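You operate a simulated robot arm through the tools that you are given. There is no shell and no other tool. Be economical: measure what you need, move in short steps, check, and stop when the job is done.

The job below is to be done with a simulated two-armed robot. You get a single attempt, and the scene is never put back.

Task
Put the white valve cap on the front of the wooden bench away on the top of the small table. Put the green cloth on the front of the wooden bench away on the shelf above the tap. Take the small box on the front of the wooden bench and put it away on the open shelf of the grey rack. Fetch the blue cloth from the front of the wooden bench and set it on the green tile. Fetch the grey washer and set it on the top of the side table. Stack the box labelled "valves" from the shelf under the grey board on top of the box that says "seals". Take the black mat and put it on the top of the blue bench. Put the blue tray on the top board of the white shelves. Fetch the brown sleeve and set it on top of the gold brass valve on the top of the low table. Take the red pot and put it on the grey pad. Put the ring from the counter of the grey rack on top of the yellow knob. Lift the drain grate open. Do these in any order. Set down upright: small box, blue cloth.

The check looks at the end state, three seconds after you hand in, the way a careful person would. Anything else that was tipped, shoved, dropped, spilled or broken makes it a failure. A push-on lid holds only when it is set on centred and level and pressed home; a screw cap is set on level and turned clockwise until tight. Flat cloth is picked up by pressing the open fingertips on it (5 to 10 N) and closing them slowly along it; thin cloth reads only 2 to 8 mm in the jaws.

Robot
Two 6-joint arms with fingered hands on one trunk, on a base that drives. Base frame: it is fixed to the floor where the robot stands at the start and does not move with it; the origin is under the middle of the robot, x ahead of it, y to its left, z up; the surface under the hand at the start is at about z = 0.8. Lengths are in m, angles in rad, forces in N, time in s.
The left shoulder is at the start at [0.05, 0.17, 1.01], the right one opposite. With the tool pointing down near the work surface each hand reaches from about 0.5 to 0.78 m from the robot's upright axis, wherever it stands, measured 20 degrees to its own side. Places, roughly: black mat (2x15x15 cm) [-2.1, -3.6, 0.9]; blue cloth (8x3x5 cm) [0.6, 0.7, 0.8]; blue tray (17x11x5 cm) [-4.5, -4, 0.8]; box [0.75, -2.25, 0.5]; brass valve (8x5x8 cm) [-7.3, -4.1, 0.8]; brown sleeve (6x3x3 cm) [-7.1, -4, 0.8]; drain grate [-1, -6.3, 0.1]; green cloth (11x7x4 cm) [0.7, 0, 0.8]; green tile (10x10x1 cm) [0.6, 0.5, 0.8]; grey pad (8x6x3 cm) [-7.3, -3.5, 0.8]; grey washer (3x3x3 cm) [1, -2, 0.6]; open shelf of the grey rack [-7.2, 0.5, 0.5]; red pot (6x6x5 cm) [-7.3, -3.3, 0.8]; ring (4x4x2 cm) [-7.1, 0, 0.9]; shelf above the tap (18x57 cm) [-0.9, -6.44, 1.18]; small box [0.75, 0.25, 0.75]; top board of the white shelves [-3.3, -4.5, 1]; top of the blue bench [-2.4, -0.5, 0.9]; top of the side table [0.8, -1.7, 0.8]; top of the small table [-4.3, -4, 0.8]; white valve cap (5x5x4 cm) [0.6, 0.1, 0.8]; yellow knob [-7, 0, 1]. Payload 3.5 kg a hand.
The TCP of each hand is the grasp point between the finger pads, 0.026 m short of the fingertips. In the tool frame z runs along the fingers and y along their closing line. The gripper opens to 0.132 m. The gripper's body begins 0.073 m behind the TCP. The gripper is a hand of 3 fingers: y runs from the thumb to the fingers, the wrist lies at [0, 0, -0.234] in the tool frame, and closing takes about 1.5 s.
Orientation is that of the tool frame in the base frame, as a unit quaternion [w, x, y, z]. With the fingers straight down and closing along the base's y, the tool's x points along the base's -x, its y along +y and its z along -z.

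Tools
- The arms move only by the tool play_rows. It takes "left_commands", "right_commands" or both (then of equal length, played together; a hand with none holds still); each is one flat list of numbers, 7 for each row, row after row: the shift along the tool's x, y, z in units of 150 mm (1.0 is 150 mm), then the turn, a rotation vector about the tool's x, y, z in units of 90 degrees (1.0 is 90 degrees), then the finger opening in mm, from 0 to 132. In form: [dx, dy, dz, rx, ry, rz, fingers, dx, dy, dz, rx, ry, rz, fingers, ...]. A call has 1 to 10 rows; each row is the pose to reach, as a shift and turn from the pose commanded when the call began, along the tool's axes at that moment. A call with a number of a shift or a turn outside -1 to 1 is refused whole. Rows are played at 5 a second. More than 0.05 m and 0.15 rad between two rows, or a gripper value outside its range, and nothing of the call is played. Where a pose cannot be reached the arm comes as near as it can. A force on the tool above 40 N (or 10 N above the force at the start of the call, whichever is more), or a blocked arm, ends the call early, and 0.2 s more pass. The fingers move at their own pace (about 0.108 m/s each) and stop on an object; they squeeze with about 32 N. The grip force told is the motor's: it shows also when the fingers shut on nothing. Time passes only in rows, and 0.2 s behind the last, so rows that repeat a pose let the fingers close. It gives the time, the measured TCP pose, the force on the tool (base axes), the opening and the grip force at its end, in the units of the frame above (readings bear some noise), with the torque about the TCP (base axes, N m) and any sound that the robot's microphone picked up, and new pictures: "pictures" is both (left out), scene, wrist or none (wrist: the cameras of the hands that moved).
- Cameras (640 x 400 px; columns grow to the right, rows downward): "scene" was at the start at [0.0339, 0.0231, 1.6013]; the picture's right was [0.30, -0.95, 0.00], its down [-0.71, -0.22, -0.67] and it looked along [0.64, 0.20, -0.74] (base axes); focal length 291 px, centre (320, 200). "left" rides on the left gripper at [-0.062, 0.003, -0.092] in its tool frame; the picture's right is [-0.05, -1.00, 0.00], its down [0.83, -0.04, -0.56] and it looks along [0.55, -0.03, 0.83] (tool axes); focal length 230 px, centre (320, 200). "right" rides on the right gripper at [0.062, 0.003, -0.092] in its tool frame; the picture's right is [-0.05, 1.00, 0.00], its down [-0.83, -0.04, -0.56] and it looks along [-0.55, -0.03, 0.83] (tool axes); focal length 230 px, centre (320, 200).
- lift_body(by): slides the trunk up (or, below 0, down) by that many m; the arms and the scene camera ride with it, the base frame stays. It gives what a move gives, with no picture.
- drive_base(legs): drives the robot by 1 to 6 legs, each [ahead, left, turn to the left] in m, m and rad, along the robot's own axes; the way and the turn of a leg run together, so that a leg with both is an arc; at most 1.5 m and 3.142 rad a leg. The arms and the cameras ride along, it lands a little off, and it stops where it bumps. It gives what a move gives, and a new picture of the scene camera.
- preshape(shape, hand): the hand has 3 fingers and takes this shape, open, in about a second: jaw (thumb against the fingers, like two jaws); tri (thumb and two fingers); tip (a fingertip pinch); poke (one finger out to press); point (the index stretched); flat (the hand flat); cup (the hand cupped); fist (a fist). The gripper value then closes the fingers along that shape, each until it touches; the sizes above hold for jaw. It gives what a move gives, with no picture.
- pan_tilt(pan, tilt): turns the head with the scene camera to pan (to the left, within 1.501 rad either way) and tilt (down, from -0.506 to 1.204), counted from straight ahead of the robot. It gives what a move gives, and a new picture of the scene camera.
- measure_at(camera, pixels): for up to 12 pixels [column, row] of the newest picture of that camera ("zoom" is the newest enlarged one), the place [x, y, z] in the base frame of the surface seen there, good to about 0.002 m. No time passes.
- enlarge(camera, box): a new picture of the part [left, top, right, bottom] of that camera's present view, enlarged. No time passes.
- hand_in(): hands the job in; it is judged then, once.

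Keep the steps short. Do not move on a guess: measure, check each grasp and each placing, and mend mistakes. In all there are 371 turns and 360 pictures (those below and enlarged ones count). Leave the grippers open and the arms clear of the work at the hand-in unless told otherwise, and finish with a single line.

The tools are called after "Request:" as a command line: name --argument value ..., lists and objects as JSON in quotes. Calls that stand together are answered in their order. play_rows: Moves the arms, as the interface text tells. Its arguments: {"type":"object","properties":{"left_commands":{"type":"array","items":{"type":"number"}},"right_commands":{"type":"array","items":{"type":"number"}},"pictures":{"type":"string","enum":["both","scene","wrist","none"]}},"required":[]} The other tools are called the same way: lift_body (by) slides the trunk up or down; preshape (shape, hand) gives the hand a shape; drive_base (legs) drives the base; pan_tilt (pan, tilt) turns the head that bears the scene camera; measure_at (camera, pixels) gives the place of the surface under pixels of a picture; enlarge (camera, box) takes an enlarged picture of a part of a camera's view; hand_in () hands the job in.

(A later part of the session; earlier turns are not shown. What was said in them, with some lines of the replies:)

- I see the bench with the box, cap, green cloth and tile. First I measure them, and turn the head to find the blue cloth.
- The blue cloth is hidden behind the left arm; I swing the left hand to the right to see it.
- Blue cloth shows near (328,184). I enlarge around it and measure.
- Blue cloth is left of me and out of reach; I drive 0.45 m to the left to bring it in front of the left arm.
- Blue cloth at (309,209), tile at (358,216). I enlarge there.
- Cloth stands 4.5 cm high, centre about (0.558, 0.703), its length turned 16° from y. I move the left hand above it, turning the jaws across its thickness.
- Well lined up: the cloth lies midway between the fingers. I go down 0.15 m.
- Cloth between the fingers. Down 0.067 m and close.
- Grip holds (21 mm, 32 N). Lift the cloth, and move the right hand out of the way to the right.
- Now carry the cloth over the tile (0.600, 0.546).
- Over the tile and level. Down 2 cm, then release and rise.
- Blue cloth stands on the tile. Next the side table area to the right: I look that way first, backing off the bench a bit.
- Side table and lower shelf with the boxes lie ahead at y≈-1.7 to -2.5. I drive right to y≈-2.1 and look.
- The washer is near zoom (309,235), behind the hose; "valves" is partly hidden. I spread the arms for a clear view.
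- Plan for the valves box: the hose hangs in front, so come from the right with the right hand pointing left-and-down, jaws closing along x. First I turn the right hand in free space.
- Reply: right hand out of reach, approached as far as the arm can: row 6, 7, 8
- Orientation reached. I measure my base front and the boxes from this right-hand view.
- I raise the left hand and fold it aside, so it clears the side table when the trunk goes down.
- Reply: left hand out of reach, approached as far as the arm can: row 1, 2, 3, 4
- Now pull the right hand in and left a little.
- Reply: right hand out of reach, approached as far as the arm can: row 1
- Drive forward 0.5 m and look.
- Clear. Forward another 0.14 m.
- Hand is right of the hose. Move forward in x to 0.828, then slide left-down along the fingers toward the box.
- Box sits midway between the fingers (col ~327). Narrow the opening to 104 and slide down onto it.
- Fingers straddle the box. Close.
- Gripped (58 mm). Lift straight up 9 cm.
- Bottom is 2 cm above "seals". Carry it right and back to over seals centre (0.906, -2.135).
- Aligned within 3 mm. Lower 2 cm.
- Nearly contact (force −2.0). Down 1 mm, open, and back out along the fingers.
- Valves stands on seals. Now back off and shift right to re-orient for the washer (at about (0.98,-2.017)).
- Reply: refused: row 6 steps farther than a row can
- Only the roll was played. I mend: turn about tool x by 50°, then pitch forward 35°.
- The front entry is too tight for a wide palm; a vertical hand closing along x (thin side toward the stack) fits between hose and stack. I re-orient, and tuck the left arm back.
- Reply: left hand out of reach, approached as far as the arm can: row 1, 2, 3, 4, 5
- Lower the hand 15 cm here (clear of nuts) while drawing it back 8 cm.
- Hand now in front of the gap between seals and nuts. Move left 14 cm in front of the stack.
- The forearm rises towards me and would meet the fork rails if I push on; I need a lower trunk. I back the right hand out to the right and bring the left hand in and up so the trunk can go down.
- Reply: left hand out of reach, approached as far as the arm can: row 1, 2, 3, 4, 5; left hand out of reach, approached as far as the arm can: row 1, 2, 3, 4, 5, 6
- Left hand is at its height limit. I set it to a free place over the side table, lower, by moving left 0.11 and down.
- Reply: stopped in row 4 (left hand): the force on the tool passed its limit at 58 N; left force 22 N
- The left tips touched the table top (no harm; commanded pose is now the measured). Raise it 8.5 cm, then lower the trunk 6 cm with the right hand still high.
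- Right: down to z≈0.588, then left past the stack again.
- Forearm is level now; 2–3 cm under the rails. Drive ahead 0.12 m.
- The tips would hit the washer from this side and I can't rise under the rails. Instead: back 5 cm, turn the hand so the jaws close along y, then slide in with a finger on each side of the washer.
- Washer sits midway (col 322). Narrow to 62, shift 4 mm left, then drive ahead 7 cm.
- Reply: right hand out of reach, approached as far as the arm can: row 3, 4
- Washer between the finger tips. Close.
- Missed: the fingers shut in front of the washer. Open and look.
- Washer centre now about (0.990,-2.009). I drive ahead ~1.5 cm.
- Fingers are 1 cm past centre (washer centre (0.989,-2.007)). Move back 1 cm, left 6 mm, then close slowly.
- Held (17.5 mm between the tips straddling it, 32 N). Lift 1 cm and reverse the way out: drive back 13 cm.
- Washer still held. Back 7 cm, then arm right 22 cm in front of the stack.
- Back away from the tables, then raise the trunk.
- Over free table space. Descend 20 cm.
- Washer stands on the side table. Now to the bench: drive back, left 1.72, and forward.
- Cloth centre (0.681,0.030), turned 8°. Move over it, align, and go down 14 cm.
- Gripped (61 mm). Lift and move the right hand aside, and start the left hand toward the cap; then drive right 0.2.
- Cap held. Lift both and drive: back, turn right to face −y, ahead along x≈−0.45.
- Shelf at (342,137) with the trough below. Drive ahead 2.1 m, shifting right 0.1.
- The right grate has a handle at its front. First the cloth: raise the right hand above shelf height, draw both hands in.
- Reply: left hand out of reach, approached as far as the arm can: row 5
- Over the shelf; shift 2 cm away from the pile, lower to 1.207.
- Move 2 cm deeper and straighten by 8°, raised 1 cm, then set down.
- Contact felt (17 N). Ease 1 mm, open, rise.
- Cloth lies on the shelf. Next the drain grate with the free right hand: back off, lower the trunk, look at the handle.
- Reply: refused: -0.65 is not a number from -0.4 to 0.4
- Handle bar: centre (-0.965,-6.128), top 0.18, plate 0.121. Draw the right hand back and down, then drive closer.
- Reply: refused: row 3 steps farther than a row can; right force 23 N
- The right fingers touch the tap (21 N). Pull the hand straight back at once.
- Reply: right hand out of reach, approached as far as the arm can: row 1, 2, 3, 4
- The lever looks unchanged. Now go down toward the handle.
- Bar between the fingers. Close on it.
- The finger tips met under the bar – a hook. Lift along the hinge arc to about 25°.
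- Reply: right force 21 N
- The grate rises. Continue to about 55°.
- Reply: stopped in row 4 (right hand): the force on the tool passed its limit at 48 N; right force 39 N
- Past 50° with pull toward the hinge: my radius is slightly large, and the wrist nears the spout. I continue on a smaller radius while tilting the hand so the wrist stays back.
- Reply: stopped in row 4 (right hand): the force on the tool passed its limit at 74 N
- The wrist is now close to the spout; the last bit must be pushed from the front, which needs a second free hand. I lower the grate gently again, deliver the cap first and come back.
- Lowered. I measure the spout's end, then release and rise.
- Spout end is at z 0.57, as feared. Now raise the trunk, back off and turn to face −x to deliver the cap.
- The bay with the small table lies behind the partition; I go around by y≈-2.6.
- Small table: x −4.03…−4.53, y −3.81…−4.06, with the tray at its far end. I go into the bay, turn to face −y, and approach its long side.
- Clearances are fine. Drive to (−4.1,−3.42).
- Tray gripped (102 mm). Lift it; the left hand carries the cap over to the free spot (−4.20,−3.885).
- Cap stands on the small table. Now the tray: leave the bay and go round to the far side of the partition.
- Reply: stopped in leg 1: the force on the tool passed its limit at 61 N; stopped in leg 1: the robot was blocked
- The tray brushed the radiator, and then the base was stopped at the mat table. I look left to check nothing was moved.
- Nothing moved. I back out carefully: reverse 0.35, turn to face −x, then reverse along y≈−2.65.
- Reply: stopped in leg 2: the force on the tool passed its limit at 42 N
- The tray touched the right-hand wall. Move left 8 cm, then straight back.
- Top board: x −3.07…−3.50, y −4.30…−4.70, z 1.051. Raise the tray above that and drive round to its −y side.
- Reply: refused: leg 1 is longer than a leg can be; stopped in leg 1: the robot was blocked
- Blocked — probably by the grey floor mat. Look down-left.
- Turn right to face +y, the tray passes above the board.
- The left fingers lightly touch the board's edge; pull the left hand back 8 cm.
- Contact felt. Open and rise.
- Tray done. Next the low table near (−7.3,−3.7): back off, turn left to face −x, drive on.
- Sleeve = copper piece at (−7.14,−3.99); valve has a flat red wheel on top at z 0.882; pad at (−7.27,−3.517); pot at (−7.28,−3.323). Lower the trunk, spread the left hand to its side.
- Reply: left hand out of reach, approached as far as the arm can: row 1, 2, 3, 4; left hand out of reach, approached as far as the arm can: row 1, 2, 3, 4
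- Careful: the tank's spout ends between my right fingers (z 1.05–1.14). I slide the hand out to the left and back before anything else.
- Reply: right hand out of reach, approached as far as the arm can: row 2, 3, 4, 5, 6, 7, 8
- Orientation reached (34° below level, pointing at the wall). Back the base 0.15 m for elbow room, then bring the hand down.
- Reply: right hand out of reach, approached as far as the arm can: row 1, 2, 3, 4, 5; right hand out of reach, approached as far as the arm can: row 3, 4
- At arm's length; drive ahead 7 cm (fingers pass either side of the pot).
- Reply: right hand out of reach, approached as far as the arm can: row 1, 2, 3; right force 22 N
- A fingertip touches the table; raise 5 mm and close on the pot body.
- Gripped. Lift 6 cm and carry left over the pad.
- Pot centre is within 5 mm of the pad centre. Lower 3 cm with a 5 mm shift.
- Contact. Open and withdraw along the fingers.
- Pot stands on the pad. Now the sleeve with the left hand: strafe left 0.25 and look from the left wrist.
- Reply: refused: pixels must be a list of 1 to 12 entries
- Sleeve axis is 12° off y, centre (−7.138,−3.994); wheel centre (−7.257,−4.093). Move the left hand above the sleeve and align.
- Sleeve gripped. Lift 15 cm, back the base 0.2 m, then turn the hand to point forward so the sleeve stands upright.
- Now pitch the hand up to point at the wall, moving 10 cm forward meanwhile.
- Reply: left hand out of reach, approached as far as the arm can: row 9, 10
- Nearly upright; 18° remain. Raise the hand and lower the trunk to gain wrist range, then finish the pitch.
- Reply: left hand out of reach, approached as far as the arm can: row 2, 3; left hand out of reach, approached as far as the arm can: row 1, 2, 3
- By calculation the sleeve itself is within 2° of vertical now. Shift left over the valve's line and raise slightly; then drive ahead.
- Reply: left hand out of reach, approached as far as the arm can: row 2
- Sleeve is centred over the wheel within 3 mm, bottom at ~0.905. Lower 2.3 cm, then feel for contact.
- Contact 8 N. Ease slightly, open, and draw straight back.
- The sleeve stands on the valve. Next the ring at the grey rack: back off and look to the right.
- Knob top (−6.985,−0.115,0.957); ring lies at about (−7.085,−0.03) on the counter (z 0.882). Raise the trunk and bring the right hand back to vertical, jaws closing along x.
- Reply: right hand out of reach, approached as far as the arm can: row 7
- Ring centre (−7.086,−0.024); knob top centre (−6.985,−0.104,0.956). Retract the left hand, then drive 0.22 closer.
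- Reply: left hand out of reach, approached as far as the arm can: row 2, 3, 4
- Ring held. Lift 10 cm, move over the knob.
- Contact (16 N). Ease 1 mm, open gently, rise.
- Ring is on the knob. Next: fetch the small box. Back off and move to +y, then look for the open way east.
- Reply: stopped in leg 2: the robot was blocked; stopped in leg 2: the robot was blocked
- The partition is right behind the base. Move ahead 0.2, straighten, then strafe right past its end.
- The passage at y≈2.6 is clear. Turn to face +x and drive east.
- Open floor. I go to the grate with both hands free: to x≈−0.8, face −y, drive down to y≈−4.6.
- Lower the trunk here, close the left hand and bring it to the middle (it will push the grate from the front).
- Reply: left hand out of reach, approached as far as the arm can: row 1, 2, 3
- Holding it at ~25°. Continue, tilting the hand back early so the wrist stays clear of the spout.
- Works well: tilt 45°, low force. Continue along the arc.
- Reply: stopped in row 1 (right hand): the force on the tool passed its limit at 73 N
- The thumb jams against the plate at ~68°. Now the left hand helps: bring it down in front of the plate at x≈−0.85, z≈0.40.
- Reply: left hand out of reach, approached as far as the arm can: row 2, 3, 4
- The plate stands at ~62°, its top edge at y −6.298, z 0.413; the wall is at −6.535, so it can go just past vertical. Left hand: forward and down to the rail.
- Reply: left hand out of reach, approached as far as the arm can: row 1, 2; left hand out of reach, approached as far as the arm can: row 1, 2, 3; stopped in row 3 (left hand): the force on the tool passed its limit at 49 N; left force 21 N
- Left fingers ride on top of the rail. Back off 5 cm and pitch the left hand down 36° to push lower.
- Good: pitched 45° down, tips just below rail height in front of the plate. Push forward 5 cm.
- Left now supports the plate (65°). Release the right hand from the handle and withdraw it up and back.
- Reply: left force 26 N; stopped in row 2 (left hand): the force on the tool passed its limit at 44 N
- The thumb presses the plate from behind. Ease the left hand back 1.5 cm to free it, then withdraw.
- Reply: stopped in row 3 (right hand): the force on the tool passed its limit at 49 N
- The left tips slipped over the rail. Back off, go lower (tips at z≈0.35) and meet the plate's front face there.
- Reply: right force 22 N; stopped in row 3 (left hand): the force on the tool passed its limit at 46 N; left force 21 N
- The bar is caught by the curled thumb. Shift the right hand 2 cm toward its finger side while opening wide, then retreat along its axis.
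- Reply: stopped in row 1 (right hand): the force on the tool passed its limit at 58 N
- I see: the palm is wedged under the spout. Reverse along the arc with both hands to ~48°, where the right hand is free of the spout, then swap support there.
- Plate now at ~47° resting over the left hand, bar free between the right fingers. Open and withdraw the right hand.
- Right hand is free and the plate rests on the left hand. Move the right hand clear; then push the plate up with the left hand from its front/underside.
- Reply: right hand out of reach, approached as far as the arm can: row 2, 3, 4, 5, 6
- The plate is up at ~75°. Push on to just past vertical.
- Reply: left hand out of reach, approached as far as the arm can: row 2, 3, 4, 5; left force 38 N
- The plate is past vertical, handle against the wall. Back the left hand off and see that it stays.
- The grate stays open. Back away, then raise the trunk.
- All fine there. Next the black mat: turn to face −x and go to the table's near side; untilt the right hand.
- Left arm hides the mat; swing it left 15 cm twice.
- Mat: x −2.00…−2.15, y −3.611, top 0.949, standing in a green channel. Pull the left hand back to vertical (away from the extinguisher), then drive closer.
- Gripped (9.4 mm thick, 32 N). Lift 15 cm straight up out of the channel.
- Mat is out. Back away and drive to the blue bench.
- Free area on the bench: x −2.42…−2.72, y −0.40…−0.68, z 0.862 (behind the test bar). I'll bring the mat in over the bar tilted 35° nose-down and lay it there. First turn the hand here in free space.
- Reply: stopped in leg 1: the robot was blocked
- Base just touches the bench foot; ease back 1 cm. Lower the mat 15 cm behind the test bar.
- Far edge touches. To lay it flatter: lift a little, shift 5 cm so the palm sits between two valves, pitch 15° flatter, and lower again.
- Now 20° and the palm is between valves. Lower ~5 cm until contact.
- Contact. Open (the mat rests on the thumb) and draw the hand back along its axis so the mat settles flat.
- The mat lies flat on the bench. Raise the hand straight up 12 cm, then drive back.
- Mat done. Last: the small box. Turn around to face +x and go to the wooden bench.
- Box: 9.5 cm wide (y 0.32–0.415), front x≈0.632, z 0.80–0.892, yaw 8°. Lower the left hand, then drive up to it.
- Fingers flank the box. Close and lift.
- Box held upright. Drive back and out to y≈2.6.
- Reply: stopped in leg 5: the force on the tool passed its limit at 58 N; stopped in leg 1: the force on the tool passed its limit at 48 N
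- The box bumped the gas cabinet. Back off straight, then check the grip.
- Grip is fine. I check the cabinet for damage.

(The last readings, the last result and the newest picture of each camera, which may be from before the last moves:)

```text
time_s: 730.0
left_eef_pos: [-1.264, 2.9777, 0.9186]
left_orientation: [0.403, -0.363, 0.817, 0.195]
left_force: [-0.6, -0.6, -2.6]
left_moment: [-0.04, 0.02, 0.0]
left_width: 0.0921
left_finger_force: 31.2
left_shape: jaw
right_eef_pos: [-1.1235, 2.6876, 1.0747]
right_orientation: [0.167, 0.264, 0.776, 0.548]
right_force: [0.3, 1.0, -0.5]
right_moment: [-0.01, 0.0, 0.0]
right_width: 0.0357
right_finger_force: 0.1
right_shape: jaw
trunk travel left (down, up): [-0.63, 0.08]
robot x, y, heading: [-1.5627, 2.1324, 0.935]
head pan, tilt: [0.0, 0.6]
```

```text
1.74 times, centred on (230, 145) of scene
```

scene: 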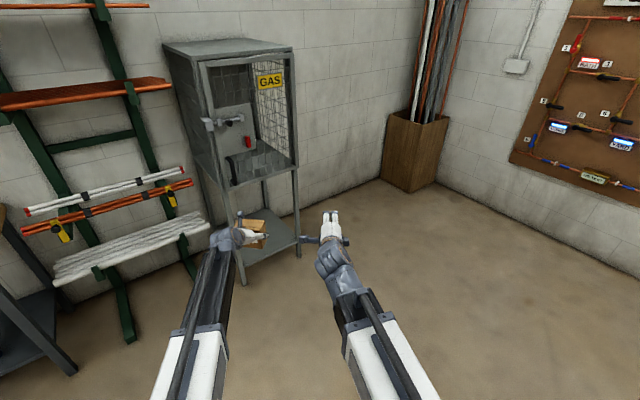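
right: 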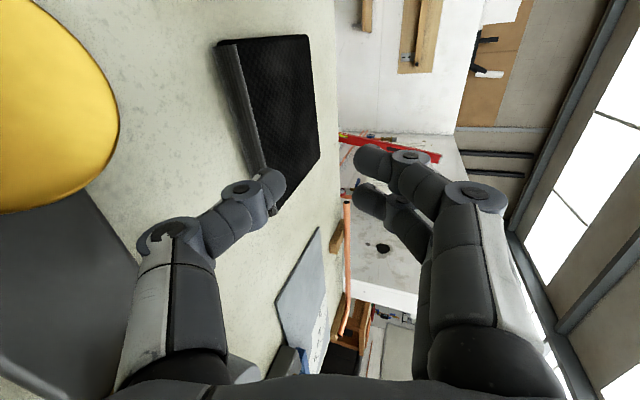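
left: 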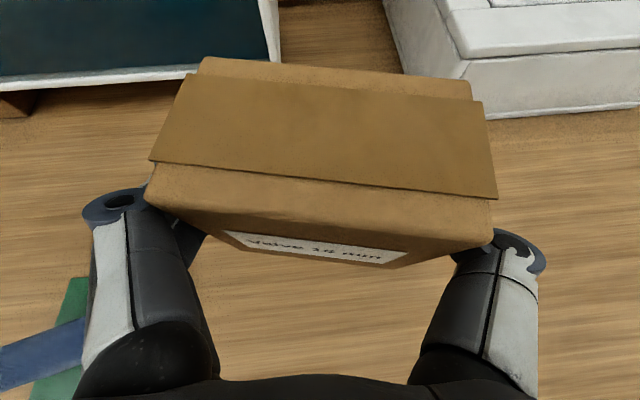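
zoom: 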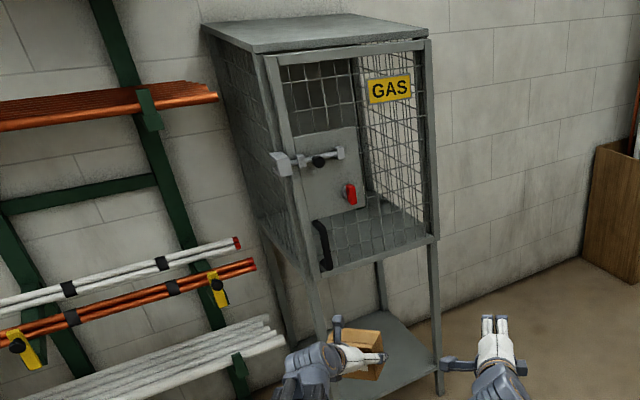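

Everything there is as before. Reverse further from the wall and turn left to face −x.

Request:
drive_base --legs '[[-0.5, 0, 0], [0, 0, 1.1], [0, 0, 1.1]]'

```text
time_s: 738.5
left_eef_pos: [-2.7168, 1.4491, 0.9188]
left_orientation: [-0.003, 0.893, -0.034, -0.448]
left_force: [0.0, 0.6, -3.7]
left_moment: [0.01, 0.0, -0.02]
left_width: 0.092
left_finger_force: 31.9
left_shape: jaw
right_eef_pos: [-2.574, 1.7382, 1.0746]
right_orientation: [0.419, 0.58, -0.578, -0.392]
right_force: [-0.5, -0.8, 0.1]
right_moment: [0.0, 0.0, -0.02]
right_width: 0.0356
right_finger_force: 0.2
right_shape: jaw
trunk travel left (down, up): [-0.63, 0.08]
robot x, y, heading: [-1.8666, 1.727, -3.122]
head pan, tilt: [0.0, 0.6]
```

scene: 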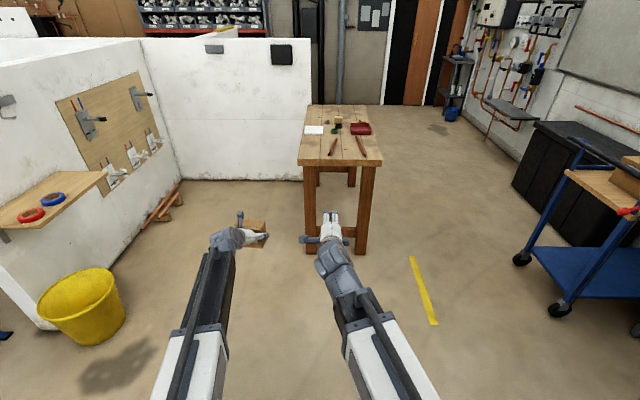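

Request:
drive_base --legs '[[0, -0.85, 0], [1.4, 0, 0], [1.4, 0, 0], [1.3, 0, 0]]'

```text
time_s: 762.3
left_eef_pos: [-6.8337, 2.1753, 0.9172]
left_orientation: [-0.002, 0.893, -0.032, -0.448]
left_force: [0.8, 0.2, -2.9]
left_moment: [-0.02, -0.04, 0.0]
left_width: 0.0919
left_finger_force: 31.5
left_shape: jaw
right_eef_pos: [-6.6916, 2.465, 1.0741]
right_orientation: [0.42, 0.582, -0.577, -0.391]
right_force: [-0.4, 0.3, 0.2]
right_moment: [0.0, -0.01, 0.0]
right_width: 0.0358
right_finger_force: 0.0
right_shape: jaw
trunk travel left (down, up): [-0.63, 0.08]
robot x, y, heading: [-5.9817, 2.4598, -3.116]
head pan, tilt: [0.0, 0.6]
```

scene: 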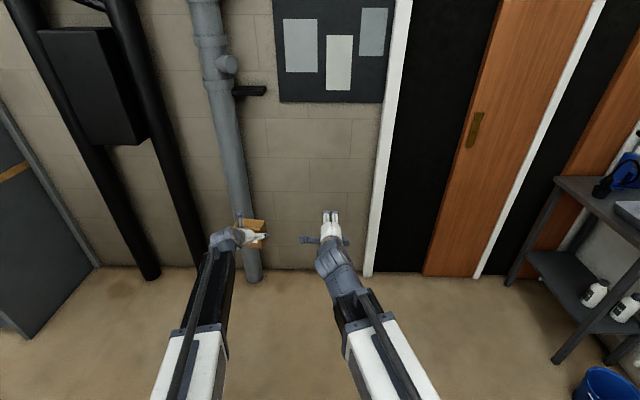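

Strafe left to y≈0.82 (hand then at y≈0.53, in front of the open shelf).

Request:
drive_base --legs '[[0, 1.0, 0], [0, 0.63, 0]]'

Request:
lift_body --by -0.2

Request:
pan_tilt --pan 0.25 --tilt 0.6

```text
time_s: 769.9
left_eef_pos: [-6.7738, 0.6664, 0.9171]
left_orientation: [0.007, 0.894, -0.025, -0.447]
left_force: [-1.0, -0.2, -3.2]
left_moment: [0.03, 0.03, 0.01]
left_width: 0.0927
left_finger_force: 32.3
left_shape: jaw
right_eef_pos: [-6.6354, 0.962, 1.0737]
right_orientation: [0.425, 0.584, -0.575, -0.384]
right_force: [0.8, -0.5, 0.3]
right_moment: [-0.02, 0.06, 0.03]
right_width: 0.036
right_finger_force: 0.1
right_shape: jaw
trunk travel left (down, up): [-0.63, 0.08]
robot x, y, heading: [-5.9268, 0.9574, -3.1]
head pan, tilt: [0.0, 0.6]
stopped in leg 2: the robot was blocked; the commanded pose is now the measured one
```

scene: 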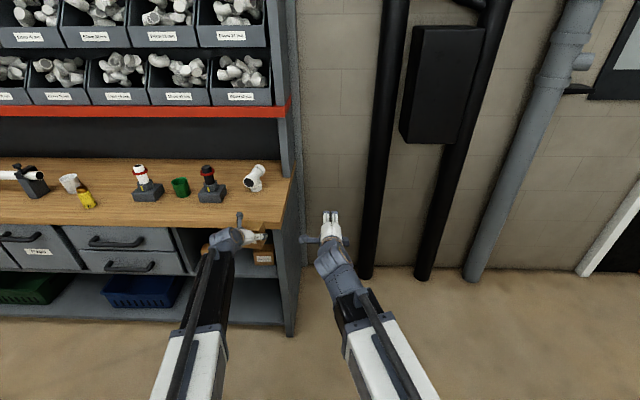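

```text
time_s: 772.1
left_eef_pos: [-6.7733, 0.6652, 0.7204]
left_orientation: [0.008, 0.894, -0.028, -0.447]
left_force: [0.1, -0.7, -3.6]
left_moment: [0.03, 0.0, -0.04]
left_width: 0.0931
left_finger_force: 31.8
left_shape: jaw
right_eef_pos: [-6.6368, 0.963, 0.8734]
right_orientation: [0.426, 0.583, -0.576, -0.383]
right_force: [0.1, -1.0, 0.1]
right_moment: [-0.03, 0.04, -0.03]
right_width: 0.0361
right_finger_force: 0.1
right_shape: jaw
trunk travel left (down, up): [-0.43, 0.28]
robot x, y, heading: [-5.9239, 0.9549, -3.1]
head pan, tilt: [0.0, 0.6]
```

```text
time_s: 772.9
left_eef_pos: [-6.7731, 0.6661, 0.7206]
left_orientation: [0.009, 0.894, -0.027, -0.447]
left_force: [0.8, -1.1, -3.6]
left_moment: [0.03, -0.04, -0.03]
left_width: 0.0928
left_finger_force: 32.1
left_shape: jaw
right_eef_pos: [-6.6352, 0.9633, 0.8731]
right_orientation: [0.427, 0.583, -0.576, -0.383]
right_force: [0.2, -1.0, 0.7]
right_moment: [0.0, 0.0, -0.03]
right_width: 0.036
right_finger_force: 0.1
right_shape: jaw
trunk travel left (down, up): [-0.43, 0.28]
robot x, y, heading: [-5.9226, 0.9537, -3.099]
head pan, tilt: [0.25, 0.6]
```

scene: 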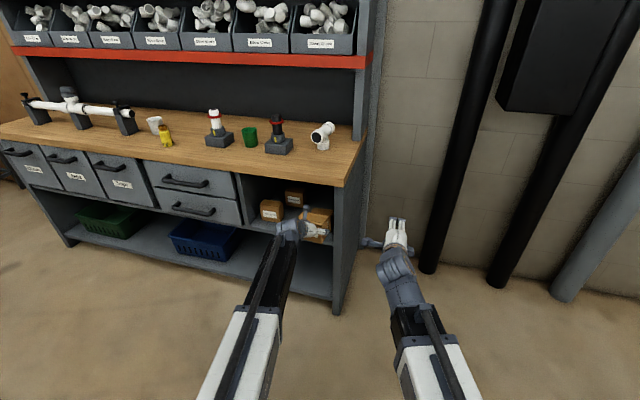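

Blocked by the partition behind me; shift the hand 14 cm left with the arm instead.

Request:
play_rows --left_commands '[0, 0.25, 0, 0, 0, 0, 75, 0, 0.5, 0, 0, 0, 0, 75, 0, 0.75, 0, 0, 0, 0, 75, 0, 0.97, 0, 0, 0, 0, 75]' --pictures "scene"

Request:
enlarge --camera "scene" --box '[230, 150, 390, 270]'

```text
time_s: 773.9
left_eef_pos: [-6.7796, 0.5209, 0.7264]
left_orientation: [0.009, 0.893, -0.028, -0.448]
left_force: [0.8, 0.0, -2.8]
left_moment: [-0.08, -0.04, 0.03]
left_width: 0.093
left_finger_force: 32.1
left_shape: jaw
right_eef_pos: [-6.6353, 0.9632, 0.8744]
right_orientation: [0.427, 0.583, -0.576, -0.382]
right_force: [0.3, 0.0, 0.3]
right_moment: [-0.04, -0.02, 0.06]
right_width: 0.0362
right_finger_force: 0.1
right_shape: jaw
trunk travel left (down, up): [-0.43, 0.28]
robot x, y, heading: [-5.9247, 0.9512, -3.097]
head pan, tilt: [0.25, 0.6]
```

scene: 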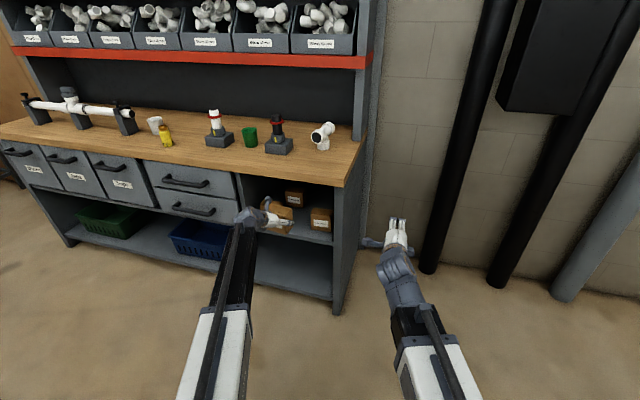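

```text
3.33 times, centred on (310, 210) of scene
```

zoom: 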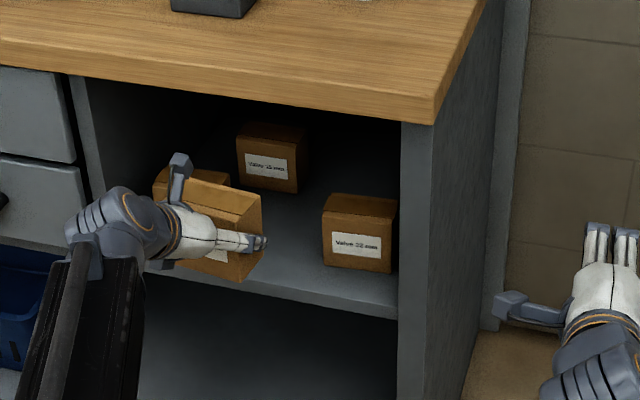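

Request:
measure_at --camera "zoom" --pixels '[[326, 240], [392, 250], [330, 262], [240, 150], [297, 185], [170, 175], [290, 270], [300, 282], [280, 105], [260, 205], [262, 260], [300, 240]]'

```text
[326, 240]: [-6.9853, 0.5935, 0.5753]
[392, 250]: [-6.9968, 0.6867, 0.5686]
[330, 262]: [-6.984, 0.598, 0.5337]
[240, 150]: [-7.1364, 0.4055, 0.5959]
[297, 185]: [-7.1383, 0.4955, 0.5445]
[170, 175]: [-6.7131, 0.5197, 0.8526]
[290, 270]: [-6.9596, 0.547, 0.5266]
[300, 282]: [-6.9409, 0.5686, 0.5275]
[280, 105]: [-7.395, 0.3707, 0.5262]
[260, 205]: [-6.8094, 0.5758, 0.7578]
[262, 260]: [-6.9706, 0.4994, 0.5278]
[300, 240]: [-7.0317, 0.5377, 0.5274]
```

Gap between neighbours is y 0.445–0.59. Lower the trunk 14 cm, then drive in 0.185 m.

Request:
lift_body --by -0.14

Request:
drive_base --legs '[[0.1, 0, 0]]'

Request:
enlarge --camera "left" --box '[0, 0, 640, 400]'

```text
time_s: 775.5
left_eef_pos: [-6.7796, 0.5193, 0.5843]
left_orientation: [0.008, 0.894, -0.028, -0.447]
left_force: [0.8, -1.0, -2.6]
left_moment: [0.01, -0.03, -0.02]
left_width: 0.0928
left_finger_force: 31.9
left_shape: jaw
right_eef_pos: [-6.6359, 0.9633, 0.7346]
right_orientation: [0.427, 0.583, -0.576, -0.382]
right_force: [0.8, -0.6, 0.1]
right_moment: [0.0, 0.02, -0.03]
right_width: 0.0359
right_finger_force: 0.0
right_shape: jaw
trunk travel left (down, up): [-0.29, 0.42]
robot x, y, heading: [-5.923, 0.9561, -3.101]
head pan, tilt: [0.25, 0.6]
```

```text
time_s: 776.2
left_eef_pos: [-6.7785, 0.5195, 0.5806]
left_orientation: [0.004, 0.895, -0.026, -0.445]
left_force: [-0.4, 0.2, -3.0]
left_moment: [-0.05, -0.03, 0.0]
left_width: 0.0931
left_finger_force: 32.3
left_shape: jaw
right_eef_pos: [-6.6368, 0.9595, 0.7332]
right_orientation: [0.424, 0.586, -0.573, -0.385]
right_force: [-0.8, 0.1, 0.5]
right_moment: [0.01, 0.0, 0.0]
right_width: 0.0359
right_finger_force: 0.1
right_shape: jaw
trunk travel left (down, up): [-0.29, 0.42]
robot x, y, heading: [-5.9281, 0.9645, -3.097]
head pan, tilt: [0.25, 0.6]
stopped in leg 1: the robot was blocked; the commanded pose is now the measured one
```

scene: 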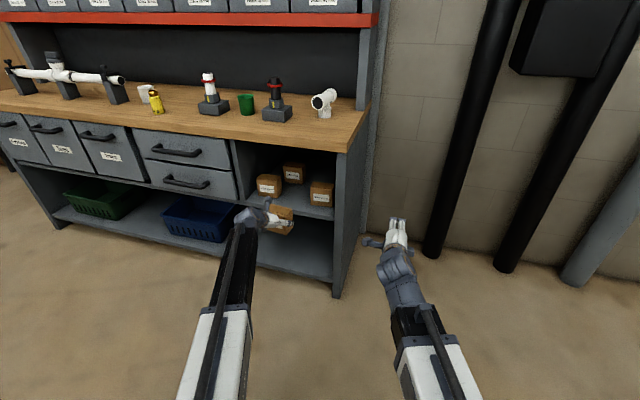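

```text
1.00 times, centred on (320, 200) of left (not enlarged: the box is as wide or as high as the picture)
```

zoom: 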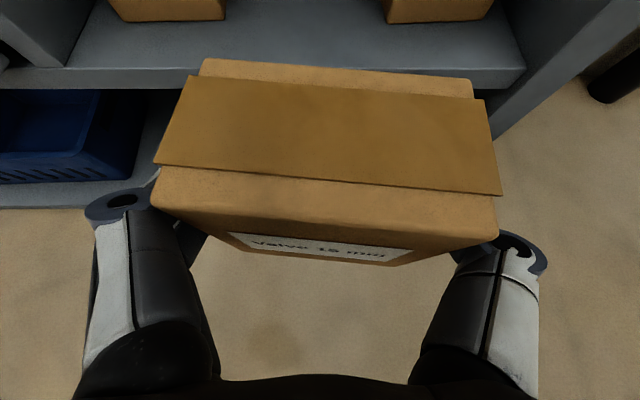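

Request:
drive_base --legs '[[0, -0.03, 0]]'

Request:
drive_base --legs '[[0.1, 0, 0]]'

```text
time_s: 777.0
left_eef_pos: [-6.78, 0.5446, 0.5794]
left_orientation: [0.001, 0.894, -0.025, -0.447]
left_force: [-0.5, -0.1, -3.2]
left_moment: [-0.04, 0.0, 0.0]
left_width: 0.0931
left_finger_force: 32.0
left_shape: jaw
right_eef_pos: [-6.6383, 0.9848, 0.7345]
right_orientation: [0.423, 0.586, -0.574, -0.386]
right_force: [-0.2, -0.7, -0.2]
right_moment: [-0.02, 0.03, -0.01]
right_width: 0.0358
right_finger_force: 0.1
right_shape: jaw
trunk travel left (down, up): [-0.29, 0.42]
robot x, y, heading: [-5.9278, 0.9914, -3.099]
head pan, tilt: [0.25, 0.6]
```

scene: 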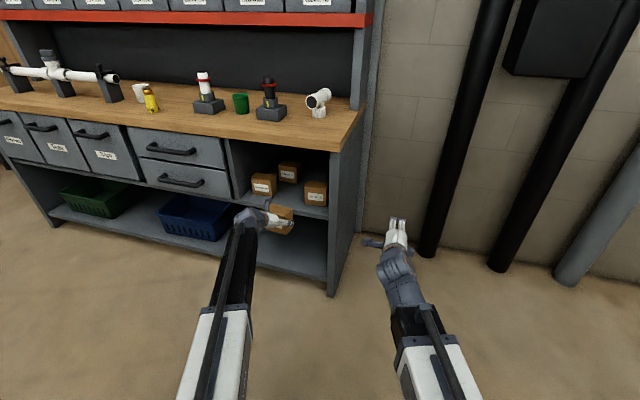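

```text
time_s: 778.2
left_eef_pos: [-6.8791, 0.5415, 0.5795]
left_orientation: [0.002, 0.895, -0.024, -0.446]
left_force: [-0.2, 0.0, -3.0]
left_moment: [0.0, -0.05, 0.03]
left_width: 0.0931
left_finger_force: 31.9
left_shape: jaw
right_eef_pos: [-6.7361, 0.9803, 0.7334]
right_orientation: [0.423, 0.586, -0.573, -0.386]
right_force: [0.0, 0.1, 0.2]
right_moment: [-0.04, 0.0, -0.01]
right_width: 0.0361
right_finger_force: 0.0
right_shape: jaw
trunk travel left (down, up): [-0.29, 0.42]
robot x, y, heading: [-6.0298, 0.9832, -3.096]
head pan, tilt: [0.25, 0.6]
```

scene: 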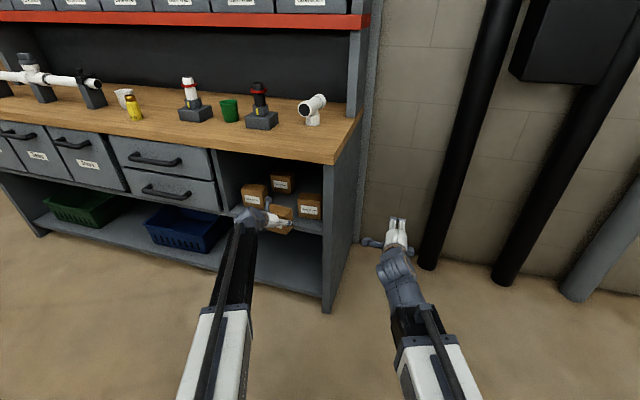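

Raise 1 cm and shift 2.4 cm left, then look.

Request:
play_rows --left_commands '[-0.057, 0.08, -0.052, 0, 0, 0, 75, -0.057, 0.16, -0.052, 0, 0, 0, 75, -0.057, 0.16, -0.052, 0, 0, 0, 75]' --pictures "wrist"

Request:
enlarge --camera "scene" --box '[220, 150, 340, 260]'

```text
time_s: 779.0
left_eef_pos: [-6.8788, 0.5168, 0.5917]
left_orientation: [0.001, 0.895, -0.025, -0.446]
left_force: [-1.0, 0.5, -3.1]
left_moment: [0.01, -0.04, 0.02]
left_width: 0.0928
left_finger_force: 32.0
left_shape: jaw
right_eef_pos: [-6.7362, 0.9808, 0.7348]
right_orientation: [0.423, 0.586, -0.573, -0.386]
right_force: [0.0, 0.5, 0.6]
right_moment: [-0.02, -0.01, 0.0]
right_width: 0.0359
right_finger_force: 0.1
right_shape: jaw
trunk travel left (down, up): [-0.29, 0.42]
robot x, y, heading: [-6.0285, 0.9836, -3.098]
head pan, tilt: [0.25, 0.6]
```

left: 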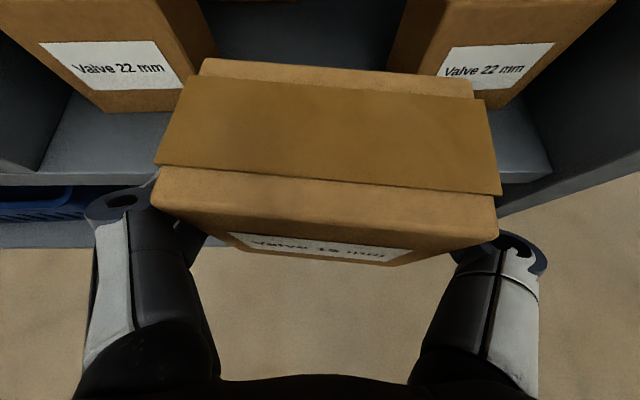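

```text
3.64 times, centred on (280, 205) of scene
```

zoom: 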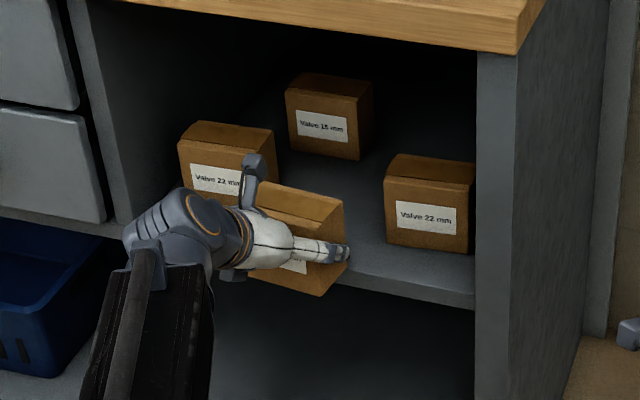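

Request:
measure_at --camera "zoom" --pixels '[[322, 292], [270, 280], [335, 205], [260, 190], [265, 270], [385, 235], [275, 165], [400, 280], [340, 220]]'

Request:
measure_at --camera "left" --pixels '[[205, 72], [472, 92], [160, 195], [492, 225], [180, 85], [392, 70], [500, 150], [120, 160], [440, 100]]'

```text
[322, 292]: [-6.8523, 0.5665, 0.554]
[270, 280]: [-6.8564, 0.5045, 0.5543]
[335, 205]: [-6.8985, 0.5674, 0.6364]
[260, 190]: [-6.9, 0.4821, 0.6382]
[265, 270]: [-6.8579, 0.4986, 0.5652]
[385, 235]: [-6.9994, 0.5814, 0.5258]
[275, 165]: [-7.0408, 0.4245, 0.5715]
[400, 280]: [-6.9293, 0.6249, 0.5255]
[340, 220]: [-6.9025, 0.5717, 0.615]
```

```text
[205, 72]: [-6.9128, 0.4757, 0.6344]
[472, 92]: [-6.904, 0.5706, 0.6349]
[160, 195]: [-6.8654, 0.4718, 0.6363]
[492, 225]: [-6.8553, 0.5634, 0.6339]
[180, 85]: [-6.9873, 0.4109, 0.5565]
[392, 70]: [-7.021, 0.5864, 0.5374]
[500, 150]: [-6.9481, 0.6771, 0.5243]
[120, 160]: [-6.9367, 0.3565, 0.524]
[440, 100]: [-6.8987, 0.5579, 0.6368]
```

Box is level and upright; gap is clear. Drive in 8.5 cm.

Request:
drive_base --legs '[[0.085, 0, 0]]'

Request:
play_rows --left_commands '[0.04, 0, 0.03, 0, 0, 0, 75, 0.08, 0, 0.06, 0, 0, 0, 75, 0.08, 0, 0.06, 0, 0, 0, 75]' --pictures "wrist"

```text
time_s: 780.0
left_eef_pos: [-6.965, 0.5141, 0.5921]
left_orientation: [0.001, 0.894, -0.025, -0.448]
left_force: [-0.1, -0.1, -2.0]
left_moment: [-0.02, 0.0, 0.02]
left_width: 0.093
left_finger_force: 31.8
left_shape: jaw
right_eef_pos: [-6.8213, 0.9777, 0.7342]
right_orientation: [0.422, 0.586, -0.573, -0.387]
right_force: [0.2, 0.4, -0.4]
right_moment: [-0.01, -0.03, -0.01]
right_width: 0.036
right_finger_force: 0.0
right_shape: jaw
trunk travel left (down, up): [-0.29, 0.42]
robot x, y, heading: [-6.1106, 0.9813, -3.093]
head pan, tilt: [0.25, 0.6]
```

scene: 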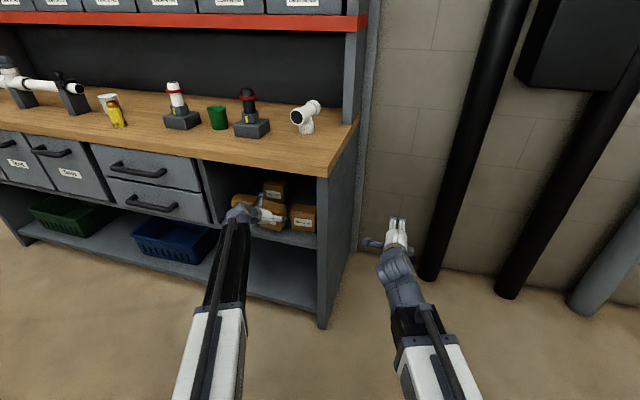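

```text
time_s: 780.9
left_eef_pos: [-6.9652, 0.5134, 0.5755]
left_orientation: [0.002, 0.894, -0.025, -0.447]
left_force: [0.5, 0.6, -2.9]
left_moment: [0.0, -0.03, -0.02]
left_width: 0.093
left_finger_force: 32.2
left_shape: jaw
right_eef_pos: [-6.8225, 0.9781, 0.7349]
right_orientation: [0.422, 0.586, -0.573, -0.386]
right_force: [0.3, 0.4, -0.4]
right_moment: [-0.01, 0.02, -0.01]
right_width: 0.036
right_finger_force: 0.0
right_shape: jaw
trunk travel left (down, up): [-0.29, 0.42]
robot x, y, heading: [-6.1103, 0.9819, -3.097]
head pan, tilt: [0.25, 0.6]
```

left: 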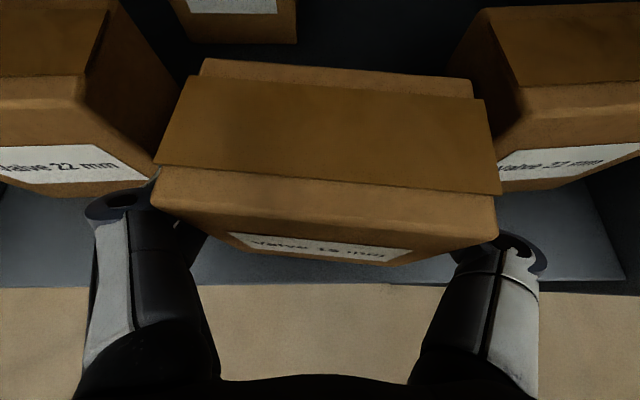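

Request:
play_rows --left_commands '[0.011, 0, 0.008, 0, 0, 0, 75, 0.022, 0, 0.016, 0, 0, 0, 75, 0.022, 0, 0.016, 0, 0, 0, 75]' --pictures "none"

```text
time_s: 781.6
left_eef_pos: [-6.9643, 0.5135, 0.5733]
left_orientation: [0.002, 0.894, -0.024, -0.447]
left_force: [0.3, 0.2, -2.5]
left_moment: [-0.11, 0.0, 0.02]
left_width: 0.0928
left_finger_force: 31.6
left_shape: jaw
right_eef_pos: [-6.8214, 0.9774, 0.7347]
right_orientation: [0.423, 0.586, -0.573, -0.386]
right_force: [0.1, -0.7, -0.4]
right_moment: [-0.03, 0.0, 0.0]
right_width: 0.0359
right_finger_force: 0.0
right_shape: jaw
trunk travel left (down, up): [-0.29, 0.42]
robot x, y, heading: [-6.1144, 0.9775, -3.092]
head pan, tilt: [0.25, 0.6]
```

Request:
play_rows --left_commands '[0.011, 0, 0.008, 0, 0, 0, 75, 0.022, 0, 0.016, 0, 0, 0, 75, 0.022, 0, 0.016, 0, 0, 0, 75]' --pictures "none"

```text
time_s: 782.5
left_eef_pos: [-6.9642, 0.5131, 0.572]
left_orientation: [0.004, 0.894, -0.024, -0.448]
left_force: [2.0, -0.1, 11.5]
left_moment: [-0.13, 0.34, 0.08]
left_width: 0.0929
left_finger_force: 32.3
left_shape: jaw
right_eef_pos: [-6.8219, 0.9778, 0.7357]
right_orientation: [0.423, 0.586, -0.573, -0.387]
right_force: [-0.7, -0.2, 0.6]
right_moment: [0.0, 0.02, 0.0]
right_width: 0.0362
right_finger_force: 0.1
right_shape: jaw
trunk travel left (down, up): [-0.29, 0.42]
robot x, y, heading: [-6.1086, 0.9823, -3.095]
head pan, tilt: [0.25, 0.6]
```

Contact. Ease, open to 112 mm, withdraw along the hand axis.

Request:
play_rows --left_commands '[-0.008, 0, -0.006, 0, 0, 0, 85, -0.008, 0, -0.006, 0, 0, 0, 112, -0.008, 0, -0.006, 0, 0, 0, 112, -0.008, 0, -0.006, 0, 0, 0, 112, -0.008, 0, -0.2, 0, 0, 0, 112, -0.008, 0, -0.45, 0, 0, 0, 112, -0.008, 0, -0.7, 0, 0, 0, 112]' --pictures "wrist"

```text
time_s: 784.0
left_eef_pos: [-6.8812, 0.5101, 0.6329]
left_orientation: [0.001, 0.895, -0.026, -0.446]
left_force: [0.7, 0.0, 0.8]
left_moment: [0.01, 0.01, -0.03]
left_width: 0.112
left_finger_force: 0.0
left_shape: jaw
right_eef_pos: [-6.8226, 0.9779, 0.7345]
right_orientation: [0.422, 0.586, -0.573, -0.387]
right_force: [-0.2, -0.6, 1.0]
right_moment: [-0.01, -0.02, 0.0]
right_width: 0.0363
right_finger_force: 0.0
right_shape: jaw
trunk travel left (down, up): [-0.29, 0.42]
robot x, y, heading: [-6.1141, 0.979, -3.099]
head pan, tilt: [0.25, 0.6]
```

left: 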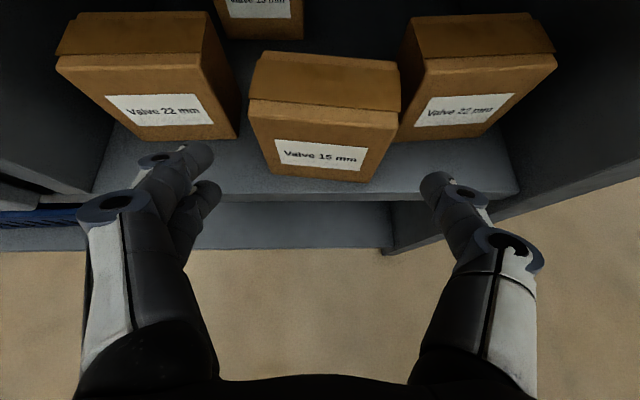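

The small box stands on the open shelf. Back off, open both hands.

Request:
drive_base --legs '[[-0.14, 0, 0]]'

Request:
play_rows --left_commands '[0, 0, 0, 0, 0, 0, 130, 0, 0, 0, 0, 0, 0, 130, 0, 0, 0, 0, 0, 0, 130]' --right_commands '[0, 0, 0, 0, 0, 0, 130, 0, 0, 0, 0, 0, 0, 130, 0, 0, 0, 0, 0, 0, 130]' --pictures "none"

```text
time_s: 785.4
left_eef_pos: [-6.7415, 0.5171, 0.6313]
left_orientation: [0.001, 0.895, -0.025, -0.446]
left_force: [0.5, -0.6, -0.2]
left_moment: [-0.04, 0.03, 0.01]
left_width: 0.1115
left_finger_force: 0.0
left_shape: jaw
right_eef_pos: [-6.6817, 0.9835, 0.7345]
right_orientation: [0.422, 0.586, -0.573, -0.386]
right_force: [0.1, 0.0, 0.8]
right_moment: [0.0, 0.01, -0.02]
right_width: 0.036
right_finger_force: 0.0
right_shape: jaw
trunk travel left (down, up): [-0.29, 0.42]
robot x, y, heading: [-5.97, 0.9858, -3.096]
head pan, tilt: [0.25, 0.6]
```

scene: 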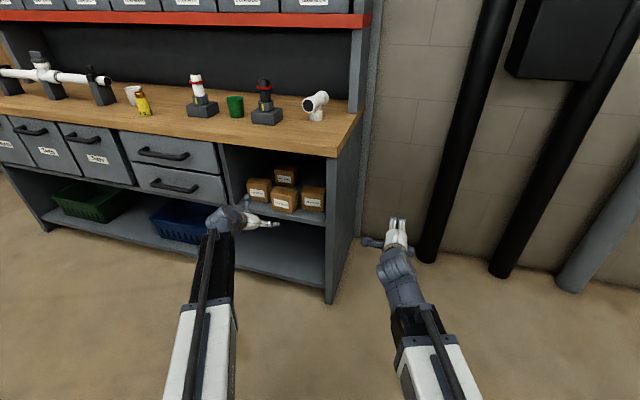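

```text
time_s: 786.2
left_eef_pos: [-6.7421, 0.515, 0.633]
left_orientation: [0.001, 0.894, -0.025, -0.447]
left_force: [-0.4, 0.1, 0.3]
left_moment: [0.02, -0.02, -0.01]
left_width: 0.1298
left_finger_force: 0.1
left_shape: jaw
right_eef_pos: [-6.6804, 0.9843, 0.7341]
right_orientation: [0.423, 0.585, -0.573, -0.387]
right_force: [-0.8, 0.1, -0.3]
right_moment: [-0.03, -0.01, 0.0]
right_width: 0.1299
right_finger_force: 0.1
right_shape: jaw
trunk travel left (down, up): [-0.29, 0.42]
robot x, y, heading: [-5.9718, 0.9856, -3.102]
head pan, tilt: [0.25, 0.6]
```

All twelve jobs are done and both hands are open and clear; I hand in.

Request:
hand_in

```text
The job is handed in.
```

All twelve jobs were done and handed in; along the way I brushed a tap, a table top, two bay walls and the gas cabinet (about 60 N at most), and saw nothing tipped, moved or broken, though I did not look at the gas cabinet's contents again after backing away.
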